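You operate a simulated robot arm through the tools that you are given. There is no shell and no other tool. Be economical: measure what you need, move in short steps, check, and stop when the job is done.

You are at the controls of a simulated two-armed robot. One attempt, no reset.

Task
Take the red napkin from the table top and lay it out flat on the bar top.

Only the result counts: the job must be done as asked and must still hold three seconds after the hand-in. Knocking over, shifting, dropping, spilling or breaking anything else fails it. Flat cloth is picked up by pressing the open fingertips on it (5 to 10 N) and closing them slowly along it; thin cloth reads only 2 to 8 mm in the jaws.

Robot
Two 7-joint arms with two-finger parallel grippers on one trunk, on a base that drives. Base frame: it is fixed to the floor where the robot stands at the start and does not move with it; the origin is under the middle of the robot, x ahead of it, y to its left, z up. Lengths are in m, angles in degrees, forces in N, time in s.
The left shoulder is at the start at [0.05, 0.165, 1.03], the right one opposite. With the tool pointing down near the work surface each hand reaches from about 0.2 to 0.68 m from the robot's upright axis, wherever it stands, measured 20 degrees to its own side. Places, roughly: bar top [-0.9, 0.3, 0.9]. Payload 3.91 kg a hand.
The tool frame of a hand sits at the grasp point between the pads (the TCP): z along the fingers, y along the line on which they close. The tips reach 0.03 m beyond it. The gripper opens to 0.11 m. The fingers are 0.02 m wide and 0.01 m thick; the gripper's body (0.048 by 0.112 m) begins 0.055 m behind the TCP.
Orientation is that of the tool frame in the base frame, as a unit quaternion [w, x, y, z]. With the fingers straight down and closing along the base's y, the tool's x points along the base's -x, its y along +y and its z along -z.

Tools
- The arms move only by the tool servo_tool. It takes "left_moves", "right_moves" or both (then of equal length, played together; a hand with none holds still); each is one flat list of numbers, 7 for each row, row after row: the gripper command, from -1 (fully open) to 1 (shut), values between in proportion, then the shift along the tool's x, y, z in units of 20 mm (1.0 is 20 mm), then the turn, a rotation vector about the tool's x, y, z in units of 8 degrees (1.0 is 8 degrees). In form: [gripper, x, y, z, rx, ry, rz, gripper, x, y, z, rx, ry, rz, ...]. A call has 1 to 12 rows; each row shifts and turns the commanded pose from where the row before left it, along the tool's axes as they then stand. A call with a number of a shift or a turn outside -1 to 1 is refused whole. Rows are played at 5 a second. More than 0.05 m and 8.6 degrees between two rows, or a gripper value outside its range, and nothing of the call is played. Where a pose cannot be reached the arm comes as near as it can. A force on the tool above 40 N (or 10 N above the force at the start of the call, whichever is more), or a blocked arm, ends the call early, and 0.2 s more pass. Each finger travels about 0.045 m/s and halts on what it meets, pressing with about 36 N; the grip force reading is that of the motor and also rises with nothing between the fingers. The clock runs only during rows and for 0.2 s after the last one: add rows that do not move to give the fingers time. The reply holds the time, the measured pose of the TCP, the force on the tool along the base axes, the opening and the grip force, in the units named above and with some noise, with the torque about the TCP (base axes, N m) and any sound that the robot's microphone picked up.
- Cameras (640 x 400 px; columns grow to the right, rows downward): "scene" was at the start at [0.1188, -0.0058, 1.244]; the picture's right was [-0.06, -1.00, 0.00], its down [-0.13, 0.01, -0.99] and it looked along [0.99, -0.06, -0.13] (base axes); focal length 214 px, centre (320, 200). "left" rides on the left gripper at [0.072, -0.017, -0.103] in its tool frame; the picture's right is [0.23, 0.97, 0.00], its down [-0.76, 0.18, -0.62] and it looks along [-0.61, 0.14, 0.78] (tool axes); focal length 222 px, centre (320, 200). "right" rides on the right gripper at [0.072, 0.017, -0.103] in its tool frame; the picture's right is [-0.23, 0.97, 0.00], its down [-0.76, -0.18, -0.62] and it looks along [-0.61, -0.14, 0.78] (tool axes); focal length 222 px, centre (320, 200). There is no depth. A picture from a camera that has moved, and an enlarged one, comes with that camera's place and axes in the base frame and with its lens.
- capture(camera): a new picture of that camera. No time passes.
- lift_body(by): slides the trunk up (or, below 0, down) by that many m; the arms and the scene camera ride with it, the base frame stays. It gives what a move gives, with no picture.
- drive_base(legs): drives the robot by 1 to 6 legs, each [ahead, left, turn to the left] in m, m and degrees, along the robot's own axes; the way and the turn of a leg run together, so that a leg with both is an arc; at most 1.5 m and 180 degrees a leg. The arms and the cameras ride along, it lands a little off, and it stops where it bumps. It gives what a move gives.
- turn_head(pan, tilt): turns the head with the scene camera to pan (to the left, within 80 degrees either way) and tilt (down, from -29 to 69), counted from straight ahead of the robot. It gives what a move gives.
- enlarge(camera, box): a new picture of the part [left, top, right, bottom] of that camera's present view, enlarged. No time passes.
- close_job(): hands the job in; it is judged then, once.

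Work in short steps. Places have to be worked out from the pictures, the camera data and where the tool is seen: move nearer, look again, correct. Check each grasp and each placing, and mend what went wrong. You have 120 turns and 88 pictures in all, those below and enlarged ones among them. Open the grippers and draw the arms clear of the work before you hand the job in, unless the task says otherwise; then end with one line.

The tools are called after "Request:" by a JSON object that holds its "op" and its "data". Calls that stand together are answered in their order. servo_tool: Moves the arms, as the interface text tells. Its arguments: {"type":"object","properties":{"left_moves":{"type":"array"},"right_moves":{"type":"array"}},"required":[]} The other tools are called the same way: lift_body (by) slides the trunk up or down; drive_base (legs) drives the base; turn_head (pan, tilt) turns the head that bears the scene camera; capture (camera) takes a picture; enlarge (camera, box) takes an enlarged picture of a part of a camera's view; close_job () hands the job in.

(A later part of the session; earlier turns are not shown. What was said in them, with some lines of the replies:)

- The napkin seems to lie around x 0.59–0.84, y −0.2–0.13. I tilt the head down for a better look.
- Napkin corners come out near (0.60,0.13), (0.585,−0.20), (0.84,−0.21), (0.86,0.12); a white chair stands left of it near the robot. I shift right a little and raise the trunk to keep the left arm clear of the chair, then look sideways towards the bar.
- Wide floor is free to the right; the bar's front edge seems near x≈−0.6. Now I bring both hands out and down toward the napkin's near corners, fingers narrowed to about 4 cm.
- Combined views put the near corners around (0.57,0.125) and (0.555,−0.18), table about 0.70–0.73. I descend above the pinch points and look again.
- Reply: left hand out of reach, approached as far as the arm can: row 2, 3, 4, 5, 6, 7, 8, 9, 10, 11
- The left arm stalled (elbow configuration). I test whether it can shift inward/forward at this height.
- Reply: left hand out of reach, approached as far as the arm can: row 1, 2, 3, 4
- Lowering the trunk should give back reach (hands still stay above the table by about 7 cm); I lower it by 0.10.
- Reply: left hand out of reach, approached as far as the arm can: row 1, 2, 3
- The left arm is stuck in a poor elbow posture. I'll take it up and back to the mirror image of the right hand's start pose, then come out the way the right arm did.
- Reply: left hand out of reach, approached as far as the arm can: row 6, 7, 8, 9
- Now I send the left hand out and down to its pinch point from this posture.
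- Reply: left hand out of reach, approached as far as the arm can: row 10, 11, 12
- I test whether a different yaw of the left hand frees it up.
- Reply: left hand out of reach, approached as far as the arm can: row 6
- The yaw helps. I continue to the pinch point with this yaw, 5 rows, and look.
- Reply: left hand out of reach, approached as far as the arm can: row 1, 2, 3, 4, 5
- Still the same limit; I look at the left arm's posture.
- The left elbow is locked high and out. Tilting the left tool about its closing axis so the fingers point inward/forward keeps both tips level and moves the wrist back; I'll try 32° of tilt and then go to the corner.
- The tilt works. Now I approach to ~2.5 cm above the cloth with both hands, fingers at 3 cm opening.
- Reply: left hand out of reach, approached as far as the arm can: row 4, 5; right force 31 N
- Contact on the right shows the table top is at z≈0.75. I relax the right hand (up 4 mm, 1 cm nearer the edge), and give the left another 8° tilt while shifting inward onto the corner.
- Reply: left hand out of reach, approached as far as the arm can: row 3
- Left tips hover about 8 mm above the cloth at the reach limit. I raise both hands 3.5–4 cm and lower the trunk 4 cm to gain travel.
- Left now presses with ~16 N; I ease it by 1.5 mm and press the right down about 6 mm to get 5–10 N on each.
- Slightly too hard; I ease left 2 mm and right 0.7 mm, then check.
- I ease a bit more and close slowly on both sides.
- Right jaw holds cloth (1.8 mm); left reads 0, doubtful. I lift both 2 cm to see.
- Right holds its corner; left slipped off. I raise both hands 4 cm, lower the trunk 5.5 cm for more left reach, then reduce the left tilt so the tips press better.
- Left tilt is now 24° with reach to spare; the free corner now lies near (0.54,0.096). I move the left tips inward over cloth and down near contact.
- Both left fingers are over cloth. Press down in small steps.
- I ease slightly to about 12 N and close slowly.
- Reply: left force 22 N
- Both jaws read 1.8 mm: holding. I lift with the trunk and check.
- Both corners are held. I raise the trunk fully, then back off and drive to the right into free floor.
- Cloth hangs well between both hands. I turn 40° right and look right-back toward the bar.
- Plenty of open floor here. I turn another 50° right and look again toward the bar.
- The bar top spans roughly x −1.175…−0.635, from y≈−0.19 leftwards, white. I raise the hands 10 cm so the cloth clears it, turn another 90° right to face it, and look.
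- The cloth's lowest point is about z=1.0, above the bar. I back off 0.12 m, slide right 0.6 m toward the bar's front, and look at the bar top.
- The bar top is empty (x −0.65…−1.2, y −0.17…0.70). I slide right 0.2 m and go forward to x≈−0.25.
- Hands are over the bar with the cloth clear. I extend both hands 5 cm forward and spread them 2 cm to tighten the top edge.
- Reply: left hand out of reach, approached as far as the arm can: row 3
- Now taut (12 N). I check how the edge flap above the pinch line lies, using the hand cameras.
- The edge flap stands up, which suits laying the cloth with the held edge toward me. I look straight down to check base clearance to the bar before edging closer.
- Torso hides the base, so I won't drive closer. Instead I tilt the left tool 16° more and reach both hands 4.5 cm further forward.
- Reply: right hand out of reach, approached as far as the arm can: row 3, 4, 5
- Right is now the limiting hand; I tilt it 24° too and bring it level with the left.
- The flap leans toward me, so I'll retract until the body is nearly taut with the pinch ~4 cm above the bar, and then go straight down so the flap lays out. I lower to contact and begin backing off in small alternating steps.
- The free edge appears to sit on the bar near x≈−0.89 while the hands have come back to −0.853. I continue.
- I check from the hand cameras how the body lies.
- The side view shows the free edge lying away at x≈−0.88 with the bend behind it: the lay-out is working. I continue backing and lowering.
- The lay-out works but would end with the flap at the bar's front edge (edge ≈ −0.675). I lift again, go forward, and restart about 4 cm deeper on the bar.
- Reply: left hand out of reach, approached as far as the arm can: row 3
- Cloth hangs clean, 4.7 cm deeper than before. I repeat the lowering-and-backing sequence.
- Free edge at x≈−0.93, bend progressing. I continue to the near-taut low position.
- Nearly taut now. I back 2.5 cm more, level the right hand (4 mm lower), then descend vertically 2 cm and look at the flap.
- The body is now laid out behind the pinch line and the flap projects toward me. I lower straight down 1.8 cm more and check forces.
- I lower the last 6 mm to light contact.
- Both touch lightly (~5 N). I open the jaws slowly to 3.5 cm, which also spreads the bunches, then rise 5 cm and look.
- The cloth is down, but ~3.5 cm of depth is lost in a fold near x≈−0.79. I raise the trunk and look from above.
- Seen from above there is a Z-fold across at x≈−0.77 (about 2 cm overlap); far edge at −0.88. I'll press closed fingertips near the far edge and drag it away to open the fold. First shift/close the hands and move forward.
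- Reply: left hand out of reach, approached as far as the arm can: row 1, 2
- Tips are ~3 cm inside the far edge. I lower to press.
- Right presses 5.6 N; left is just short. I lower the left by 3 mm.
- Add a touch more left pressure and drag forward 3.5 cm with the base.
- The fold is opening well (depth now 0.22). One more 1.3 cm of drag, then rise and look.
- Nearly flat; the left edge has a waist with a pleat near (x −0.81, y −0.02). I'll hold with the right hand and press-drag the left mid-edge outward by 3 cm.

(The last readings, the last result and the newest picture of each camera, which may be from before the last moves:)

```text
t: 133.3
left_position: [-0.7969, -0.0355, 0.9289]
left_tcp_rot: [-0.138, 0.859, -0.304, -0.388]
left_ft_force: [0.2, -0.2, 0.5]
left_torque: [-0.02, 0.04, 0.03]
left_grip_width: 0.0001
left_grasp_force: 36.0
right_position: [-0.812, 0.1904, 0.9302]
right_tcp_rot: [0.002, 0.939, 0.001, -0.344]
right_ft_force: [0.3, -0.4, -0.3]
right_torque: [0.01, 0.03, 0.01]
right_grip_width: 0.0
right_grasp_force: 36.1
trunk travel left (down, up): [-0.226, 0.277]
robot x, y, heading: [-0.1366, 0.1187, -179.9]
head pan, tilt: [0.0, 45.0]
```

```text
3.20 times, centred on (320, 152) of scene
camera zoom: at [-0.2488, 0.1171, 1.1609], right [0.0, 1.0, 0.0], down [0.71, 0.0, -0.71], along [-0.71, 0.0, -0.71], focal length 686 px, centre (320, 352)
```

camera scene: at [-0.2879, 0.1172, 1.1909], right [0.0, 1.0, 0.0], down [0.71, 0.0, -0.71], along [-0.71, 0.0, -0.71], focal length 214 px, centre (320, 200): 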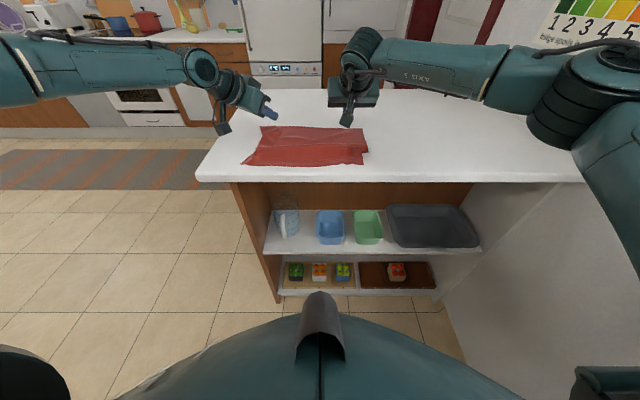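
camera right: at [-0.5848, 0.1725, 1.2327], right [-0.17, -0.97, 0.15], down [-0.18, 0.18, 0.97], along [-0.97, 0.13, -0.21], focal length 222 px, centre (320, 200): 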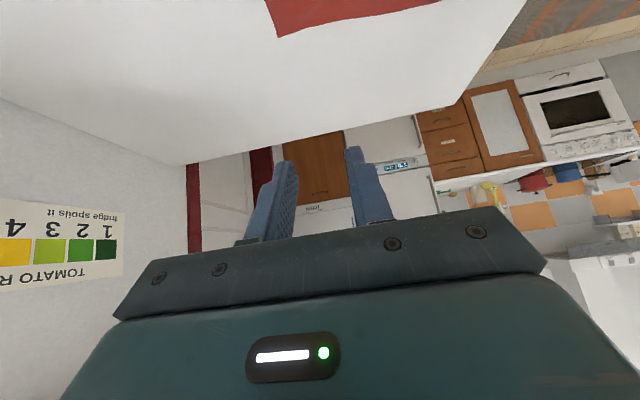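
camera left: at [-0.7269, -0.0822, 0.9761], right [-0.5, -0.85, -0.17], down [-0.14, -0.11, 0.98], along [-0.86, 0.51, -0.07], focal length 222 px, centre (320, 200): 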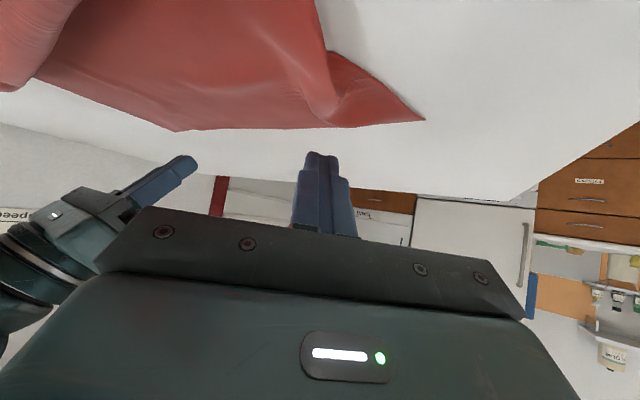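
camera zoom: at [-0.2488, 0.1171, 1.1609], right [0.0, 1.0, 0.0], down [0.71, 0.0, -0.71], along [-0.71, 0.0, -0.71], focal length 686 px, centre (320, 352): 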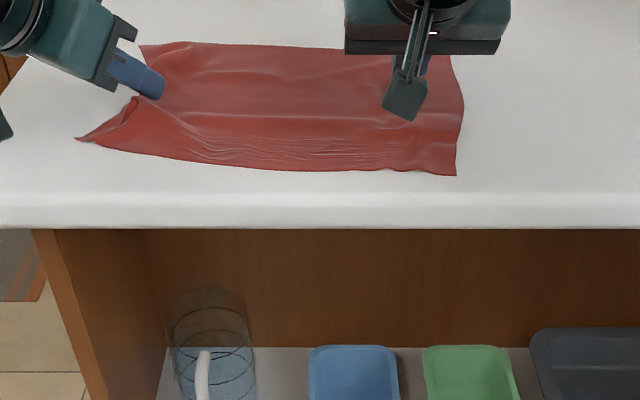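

Tip is at the left mid-edge. Press ~2 mm and drag left 3 cm.

Request:
{"op": "lift_body", "data": {"by": -0.002}}

Request:
{"op": "servo_tool", "data": {"left_moves": [1, 0.21, 0.39, -0.235, 0, 0, 0, 1, 0.21, 0.39, -0.235, 0, 0, 0, 1, 0.21, 0.39, -0.235, 0, 0, 0, 1, 0, 0, 0, 0, 0, 0]}}

Request:
{"op": "lift_body", "data": {"by": 0.25}}

Request:
{"op": "enlarge", "data": {"camera": "scene", "box": [220, 130, 420, 255]}}

```text
t: 133.8
left_position: [-0.7955, -0.0348, 0.9279]
left_tcp_rot: [-0.138, 0.858, -0.304, -0.39]
left_ft_force: [-0.5, -1.0, 4.5]
left_torque: [0.08, 0.11, 0.01]
left_grip_width: 0.0001
left_grasp_force: 36.3
right_position: [-0.8112, 0.1907, 0.9304]
right_tcp_rot: [0.003, 0.939, 0.002, -0.345]
right_ft_force: [-0.8, 0.0, 3.6]
right_torque: [-0.01, 0.1, 0.02]
right_grip_width: 0.0
right_grasp_force: 35.8
trunk travel left (down, up): [-0.224, 0.279]
robot x, y, heading: [-0.1364, 0.1191, -179.8]
head pan, tilt: [0.0, 45.0]
```

```text
t: 134.8
left_position: [-0.7945, -0.0651, 0.9285]
left_tcp_rot: [-0.137, 0.858, -0.304, -0.39]
left_ft_force: [-1.1, 5.6, 7.2]
left_torque: [0.19, 0.09, -0.05]
left_grip_width: 0.0
left_grasp_force: 36.0
right_position: [-0.8107, 0.1901, 0.9301]
right_tcp_rot: [0.003, 0.939, 0.002, -0.345]
right_ft_force: [-0.5, -4.5, 8.3]
right_torque: [-0.11, 0.14, 0.0]
right_grip_width: 0.0
right_grasp_force: 36.0
trunk travel left (down, up): [-0.224, 0.279]
robot x, y, heading: [-0.1299, 0.1164, -180.1]
head pan, tilt: [0.0, 45.0]
```

```text
t: 137.4
left_position: [-0.7954, -0.0655, 1.1766]
left_tcp_rot: [-0.137, 0.859, -0.305, -0.388]
left_ft_force: [-0.5, -0.4, 0.9]
left_torque: [-0.01, 0.01, -0.02]
left_grip_width: 0.0001
left_grasp_force: 35.9
right_position: [-0.8107, 0.1892, 1.1779]
right_tcp_rot: [0.001, 0.939, 0.0, -0.344]
right_ft_force: [0.2, -0.1, -1.0]
right_torque: [0.02, -0.01, 0.01]
right_grip_width: 0.0
right_grasp_force: 36.0
trunk travel left (down, up): [-0.474, 0.029]
robot x, y, heading: [-0.1374, 0.1156, -179.7]
head pan, tilt: [0.0, 45.0]
```

```text
3.20 times, centred on (320, 192) of scene
camera zoom: at [-0.2489, 0.117, 1.4088], right [0.0, 1.0, 0.0], down [0.71, 0.0, -0.71], along [-0.71, 0.0, -0.71], focal length 686 px, centre (320, 224)
```

zoom: 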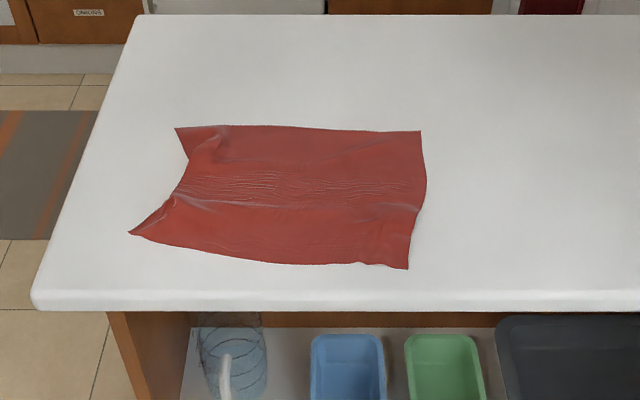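

Better. The left edge is still ~5 cm short (notch), so I'll press the near-left corner and pull it toward me 4.5 cm, right hand holding.

Request:
{"op": "servo_tool", "data": {"left_moves": [1, 0.21, 0.39, -0.235, 0, 0, 0, 1, 0, 0, 0, 0, 0, 0]}}

Request:
{"op": "drive_base", "data": {"legs": [[-0.052, 0, 0]]}}

Request:
{"op": "lift_body", "data": {"by": -0.25}}

Request:
{"op": "enlarge", "data": {"camera": "scene", "box": [220, 90, 420, 215]}}

```text
t: 138.0
left_position: [-0.7961, -0.0768, 1.1764]
left_tcp_rot: [-0.137, 0.859, -0.304, -0.388]
left_ft_force: [0.9, 0.0, 0.2]
left_torque: [-0.06, 0.01, 0.01]
left_grip_width: 0.0
left_grasp_force: 36.2
right_position: [-0.811, 0.1902, 1.1782]
right_tcp_rot: [0.003, 0.939, 0.001, -0.344]
right_ft_force: [0.3, -0.4, 0.0]
right_torque: [0.0, 0.0, 0.0]
right_grip_width: 0.0001
right_grasp_force: 35.9
trunk travel left (down, up): [-0.474, 0.029]
robot x, y, heading: [-0.1356, 0.1195, -179.9]
head pan, tilt: [0.0, 45.0]
```

```text
t: 138.9
left_position: [-0.7426, -0.0763, 1.1781]
left_tcp_rot: [-0.138, 0.858, -0.304, -0.39]
left_ft_force: [0.6, -0.4, 0.7]
left_torque: [0.01, 0.02, 0.0]
left_grip_width: 0.0
left_grasp_force: 36.8
right_position: [-0.7583, 0.1902, 1.1796]
right_tcp_rot: [0.004, 0.939, 0.003, -0.344]
right_ft_force: [0.4, 0.7, 0.4]
right_torque: [0.0, 0.02, 0.01]
right_grip_width: 0.0
right_grasp_force: 35.9
trunk travel left (down, up): [-0.474, 0.029]
robot x, y, heading: [-0.0797, 0.1177, -179.9]
head pan, tilt: [0.0, 45.0]
```

```text
t: 141.5
left_position: [-0.7432, -0.0757, 0.927]
left_tcp_rot: [-0.137, 0.858, -0.304, -0.391]
left_ft_force: [-1.2, -0.2, 6.0]
left_torque: [0.06, 0.05, 0.03]
left_grip_width: 0.0
left_grasp_force: 35.2
right_position: [-0.7584, 0.1904, 0.9305]
right_tcp_rot: [0.003, 0.939, 0.002, -0.344]
right_ft_force: [-1.0, 0.0, 3.7]
right_torque: [0.04, 0.06, 0.0]
right_grip_width: 0.0
right_grasp_force: 36.0
trunk travel left (down, up): [-0.224, 0.279]
robot x, y, heading: [-0.082, 0.1178, -180.2]
head pan, tilt: [0.0, 45.0]
```

```text
3.20 times, centred on (320, 152) of scene
camera zoom: at [-0.1953, 0.1172, 1.1591], right [0.0, 1.0, 0.0], down [0.71, 0.0, -0.71], along [-0.71, 0.0, -0.71], focal length 686 px, centre (320, 352)
```

zoom: 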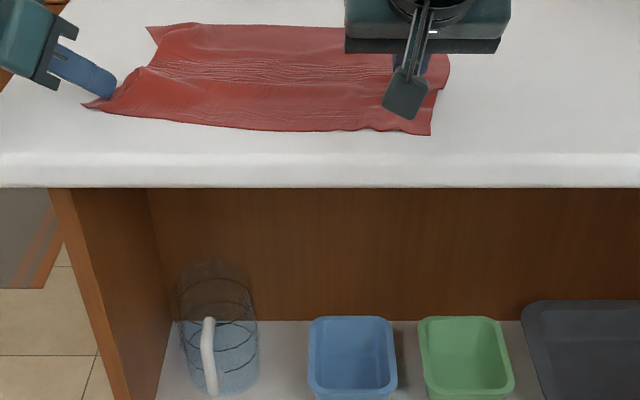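

The left tip presses the near-left corner with 6 N; I drag it toward me.

Request:
{"op": "servo_tool", "data": {"left_moves": [1, 0.03, 0, 0.03, 0, 0, 0, 1, 0.46, -0.343, -0.51, 0, 0, 0, 1, 0.46, -0.343, -0.51, 0, 0, 0, 1, 0.46, -0.343, -0.51, 0, 0, 0, 1, 0, 0, 0, 0, 0, 0]}}

Request:
{"op": "enlarge", "data": {"camera": "scene", "box": [220, 90, 420, 215]}}

```text
t: 142.7
left_position: [-0.6969, -0.0856, 0.9284]
left_tcp_rot: [-0.137, 0.857, -0.305, -0.392]
left_ft_force: [-4.2, 0.6, 15.1]
left_torque: [0.15, 0.28, 0.01]
left_grip_width: 0.0
left_grasp_force: 35.6
right_position: [-0.7571, 0.1905, 0.9304]
right_tcp_rot: [0.002, 0.939, 0.001, -0.344]
right_ft_force: [-0.7, -0.9, 7.7]
right_torque: [-0.02, 0.11, 0.05]
right_grip_width: 0.0
right_grasp_force: 35.8
trunk travel left (down, up): [-0.224, 0.279]
robot x, y, heading: [-0.0813, 0.1151, -180.1]
head pan, tilt: [0.0, 45.0]
```

```text
3.20 times, centred on (320, 152) of scene
camera zoom: at [-0.1943, 0.1175, 1.1592], right [0.0, 1.0, 0.0], down [0.71, 0.0, -0.71], along [-0.71, 0.0, -0.71], focal length 686 px, centre (320, 352)
```

zoom: 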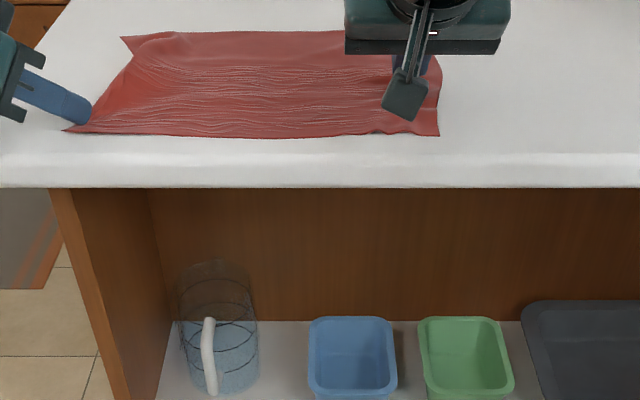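

Very flat now. I raise the hands and check from above.

Request:
{"op": "lift_body", "data": {"by": 0.25}}

Request:
{"op": "enlarge", "data": {"camera": "scene", "box": [220, 130, 420, 255]}}

```text
t: 145.3
left_position: [-0.6983, -0.0859, 1.174]
left_tcp_rot: [-0.138, 0.859, -0.304, -0.388]
left_ft_force: [0.9, 0.1, 1.1]
left_torque: [-0.01, 0.01, 0.0]
left_grip_width: 0.0
left_grasp_force: 35.8
right_position: [-0.7579, 0.1904, 1.1801]
right_tcp_rot: [0.001, 0.939, 0.001, -0.343]
right_ft_force: [0.5, 0.1, 0.2]
right_torque: [0.0, 0.03, 0.0]
right_grip_width: 0.0
right_grasp_force: 36.2
trunk travel left (down, up): [-0.474, 0.029]
robot x, y, heading: [-0.0832, 0.1171, -180.0]
head pan, tilt: [0.0, 45.0]
```

```text
3.20 times, centred on (320, 192) of scene
camera zoom: at [-0.1961, 0.1171, 1.4088], right [0.0, 1.0, 0.0], down [0.71, 0.0, -0.71], along [-0.71, 0.0, -0.71], focal length 686 px, centre (320, 224)
```

zoom: 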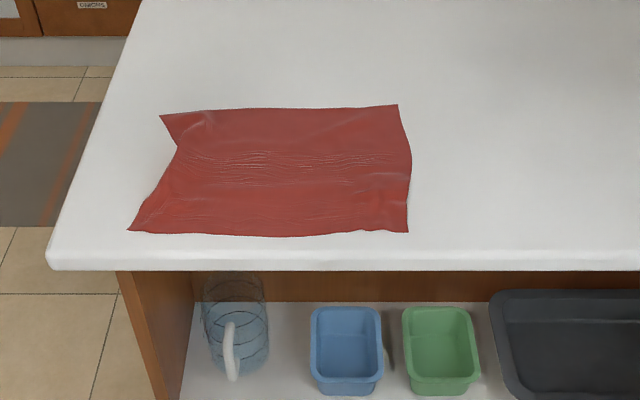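

Only a ~3 cm notch in the left edge remains. One more press-drag outward at the notch (x≈−0.83, y≈−0.037).

Request:
{"op": "servo_tool", "data": {"left_moves": [1, -0.37, -0.68, 0.41, 0, 0, 0, 1, -0.37, -0.68, 0.41, 0, 0, 0, 1, 0, 0, 0, 0, 0, 0]}}

Request:
{"op": "drive_base", "data": {"legs": [[0.115, 0, 0]]}}

Request:
{"op": "lift_body", "data": {"by": -0.247}}

Request:
{"op": "enlarge", "data": {"camera": "scene", "box": [220, 90, 420, 215]}}

```text
t: 146.1
left_position: [-0.6966, -0.0511, 1.1759]
left_tcp_rot: [-0.137, 0.859, -0.304, -0.388]
left_ft_force: [-0.4, -0.3, -0.7]
left_torque: [-0.01, 0.04, 0.02]
left_grip_width: 0.0001
left_grasp_force: 36.2
right_position: [-0.7577, 0.1899, 1.1784]
right_tcp_rot: [0.001, 0.939, 0.001, -0.344]
right_ft_force: [0.4, 0.4, 0.1]
right_torque: [0.01, -0.03, 0.0]
right_grip_width: 0.0
right_grasp_force: 35.6
trunk travel left (down, up): [-0.474, 0.029]
robot x, y, heading: [-0.0837, 0.1139, -180.1]
head pan, tilt: [0.0, 45.0]
```

```text
t: 147.3
left_position: [-0.8121, -0.052, 1.1758]
left_tcp_rot: [-0.137, 0.859, -0.303, -0.389]
left_ft_force: [-0.5, 0.1, 0.0]
left_torque: [-0.01, -0.01, -0.04]
left_grip_width: 0.0003
left_grasp_force: 35.7
right_position: [-0.8739, 0.1895, 1.178]
right_tcp_rot: [0.003, 0.939, 0.002, -0.343]
right_ft_force: [0.1, -0.4, -0.5]
right_torque: [-0.02, -0.07, -0.03]
right_grip_width: 0.0
right_grasp_force: 36.4
trunk travel left (down, up): [-0.474, 0.029]
robot x, y, heading: [-0.1937, 0.1193, -180.0]
head pan, tilt: [0.0, 45.0]
```

```text
t: 149.9
left_position: [-0.8117, -0.0512, 0.9298]
left_tcp_rot: [-0.137, 0.859, -0.304, -0.389]
left_ft_force: [-0.3, 0.1, 0.3]
left_torque: [0.01, 0.02, -0.01]
left_grip_width: 0.0001
left_grasp_force: 36.1
right_position: [-0.8731, 0.1884, 0.9323]
right_tcp_rot: [0.003, 0.939, 0.003, -0.344]
right_ft_force: [-0.6, 0.0, 0.2]
right_torque: [-0.01, 0.0, -0.04]
right_grip_width: 0.0
right_grasp_force: 36.0
trunk travel left (down, up): [-0.227, 0.276]
robot x, y, heading: [-0.1979, 0.1206, -179.9]
head pan, tilt: [0.0, 45.0]
```

```text
3.20 times, centred on (320, 152) of scene
camera zoom: at [-0.3105, 0.1168, 1.1619], right [0.0, 1.0, 0.0], down [0.71, 0.0, -0.71], along [-0.71, 0.0, -0.71], focal length 686 px, centre (320, 352)
```

zoom: 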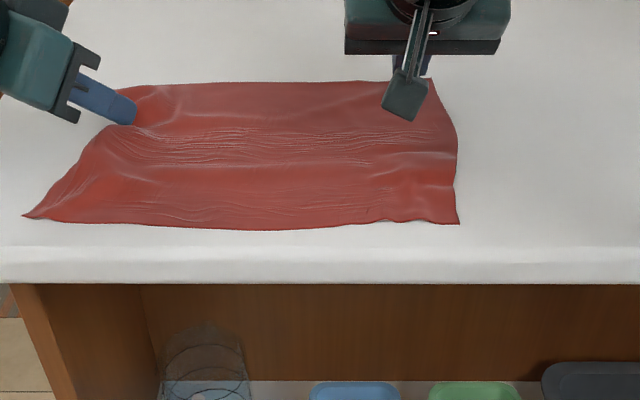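

Press and drag outward (2.2 cm left, 1 cm away), then rise and check.

Request:
{"op": "lift_body", "data": {"by": -0.004}}

Request:
{"op": "servo_tool", "data": {"left_moves": [1, 0.07, 0.39, -0.076, 0, 0, 0, 1, 0.07, 0.39, -0.076, 0, 0, 0, 1, 0.07, 0.39, -0.076, 0, 0, 0, 1, 0, 0, 0, 0, 0, 0]}}

Request:
{"op": "lift_body", "data": {"by": 0.25}}

Request:
{"op": "drive_base", "data": {"legs": [[-0.1, 0, 0]]}}

Request:
{"op": "enlarge", "data": {"camera": "scene", "box": [220, 130, 420, 255]}}

```text
t: 150.4
left_position: [-0.8129, -0.0505, 0.9286]
left_tcp_rot: [-0.137, 0.858, -0.304, -0.391]
left_ft_force: [-1.3, -1.5, 11.1]
left_torque: [0.07, 0.17, 0.01]
left_grip_width: 0.0
left_grasp_force: 35.5
right_position: [-0.872, 0.1889, 0.9307]
right_tcp_rot: [0.003, 0.938, 0.002, -0.346]
right_ft_force: [-1.3, 0.5, 4.6]
right_torque: [0.02, 0.11, 0.0]
right_grip_width: 0.0
right_grasp_force: 36.0
trunk travel left (down, up): [-0.223, 0.28]
robot x, y, heading: [-0.1967, 0.118, -180.1]
head pan, tilt: [0.0, 45.0]
```

```text
t: 151.4
left_position: [-0.8196, -0.0719, 0.9278]
left_tcp_rot: [-0.137, 0.858, -0.304, -0.391]
left_ft_force: [0.1, 4.4, 16.8]
left_torque: [0.3, 0.22, -0.06]
left_grip_width: 0.0
left_grasp_force: 36.2
right_position: [-0.8712, 0.1892, 0.9302]
right_tcp_rot: [0.003, 0.938, 0.002, -0.346]
right_ft_force: [-2.3, -0.2, 8.7]
right_torque: [-0.02, 0.17, 0.0]
right_grip_width: 0.0
right_grasp_force: 36.3
trunk travel left (down, up): [-0.223, 0.28]
robot x, y, heading: [-0.1982, 0.1203, -179.7]
head pan, tilt: [0.0, 45.0]
```

```text
t: 154.0
left_position: [-0.8222, -0.0735, 1.1744]
left_tcp_rot: [-0.137, 0.859, -0.304, -0.388]
left_ft_force: [0.0, 0.3, -0.4]
left_torque: [-0.01, -0.01, -0.03]
left_grip_width: 0.0001
left_grasp_force: 36.0
right_position: [-0.8737, 0.189, 1.1784]
right_tcp_rot: [0.002, 0.939, 0.002, -0.343]
right_ft_force: [-0.5, 0.1, -0.7]
right_torque: [-0.01, 0.01, 0.0]
right_grip_width: 0.0
right_grasp_force: 35.7
trunk travel left (down, up): [-0.473, 0.03]
robot x, y, heading: [-0.1947, 0.1144, -180.1]
head pan, tilt: [0.0, 45.0]
```

```text
t: 155.1
left_position: [-0.7224, -0.0722, 1.1746]
left_tcp_rot: [-0.136, 0.859, -0.304, -0.388]
left_ft_force: [-0.1, 0.6, 0.0]
left_torque: [-0.07, -0.04, 0.01]
left_grip_width: 0.0
left_grasp_force: 35.8
right_position: [-0.7721, 0.1904, 1.1782]
right_tcp_rot: [0.001, 0.939, 0.001, -0.344]
right_ft_force: [-1.1, 0.0, 0.5]
right_torque: [0.01, 0.0, 0.01]
right_grip_width: 0.0002
right_grasp_force: 36.5
trunk travel left (down, up): [-0.473, 0.03]
robot x, y, heading: [-0.0948, 0.1177, -179.8]
head pan, tilt: [0.0, 45.0]
```

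```text
3.20 times, centred on (320, 192) of scene
camera zoom: at [-0.2092, 0.1171, 1.4079], right [0.0, 1.0, 0.0], down [0.71, 0.0, -0.71], along [-0.71, 0.0, -0.71], focal length 686 px, centre (320, 224)
```

zoom: 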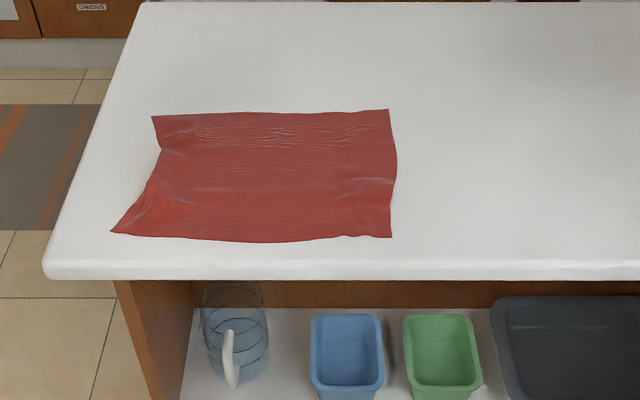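

The napkin lies flat in a single layer, wholly on the bar. I open the grippers and back the arms away.

Request:
{"op": "servo_tool", "data": {"left_moves": [-1, 0, 0, 0, 0, 0, 0, -1, 0, 0, 0, 0, 0, 0, -1, 0, 0, 0, 0, 0, 0, -1, 0, 0, 0, 0, 0, 0, -1, 0, 0, 0, 0, 0, 0, -1, 0, 0, 0, 0, 0, 0, -1, 0, 0, 0, 0, 0, 0], "right_moves": [-1, 0, 0, 0, 0, 0, 0, -1, 0, 0, 0, 0, 0, 0, -1, 0, 0, 0, 0, 0, 0, -1, 0, 0, 0, 0, 0, 0, -1, 0, 0, 0, 0, 0, 0, -1, 0, 0, 0, 0, 0, 0, -1, 0, 0, 0, 0, 0, 0]}}

Request:
{"op": "drive_base", "data": {"legs": [[-0.12, 0, 0]]}}

Request:
{"op": "capture", "data": {"camera": "scene"}}

```text
t: 156.7
left_position: [-0.7212, -0.0728, 1.1742]
left_tcp_rot: [-0.137, 0.859, -0.304, -0.387]
left_ft_force: [0.5, -0.3, 0.6]
left_torque: [0.03, -0.02, 0.05]
left_grip_width: 0.11
left_grasp_force: 0.1
right_position: [-0.7723, 0.1895, 1.1776]
right_tcp_rot: [0.002, 0.939, 0.002, -0.343]
right_ft_force: [0.2, -0.3, -0.3]
right_torque: [-0.01, 0.07, -0.01]
right_grip_width: 0.1098
right_grasp_force: 0.1
trunk travel left (down, up): [-0.473, 0.03]
robot x, y, heading: [-0.096, 0.1182, -179.9]
head pan, tilt: [0.0, 45.0]
```

```text
t: 158.0
left_position: [-0.5997, -0.0718, 1.1754]
left_tcp_rot: [-0.137, 0.859, -0.305, -0.388]
left_ft_force: [0.4, 0.1, 0.4]
left_torque: [0.02, 0.0, 0.05]
left_grip_width: 0.11
left_grasp_force: 0.3
right_position: [-0.6516, 0.19, 1.177]
right_tcp_rot: [0.002, 0.939, 0.002, -0.343]
right_ft_force: [-0.4, -0.6, 0.9]
right_torque: [0.02, -0.02, 0.01]
right_grip_width: 0.11
right_grasp_force: 0.2
trunk travel left (down, up): [-0.473, 0.03]
robot x, y, heading: [0.0255, 0.1177, -180.1]
head pan, tilt: [0.0, 45.0]
```

```text
10 pictures are left
camera scene: at [-0.0888, 0.1172, 1.4079], right [0.0, 1.0, 0.0], down [0.71, 0.0, -0.71], along [-0.71, 0.0, -0.71], focal length 214 px, centre (320, 200)
```

scene: 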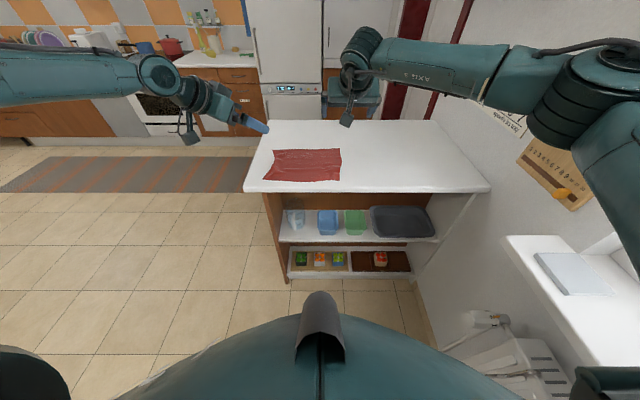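

The napkin lies flat on the bar top and both arms are clear, so I hand the job in.

Request:
{"op": "close_job", "data": {}}

```text
The job is handed in.
```

The red napkin is off the table and laid out flat in a single layer on the bar top, with slight creases and a small inward curve left in its left edge; nothing else was seen to move, and the job is handed in.
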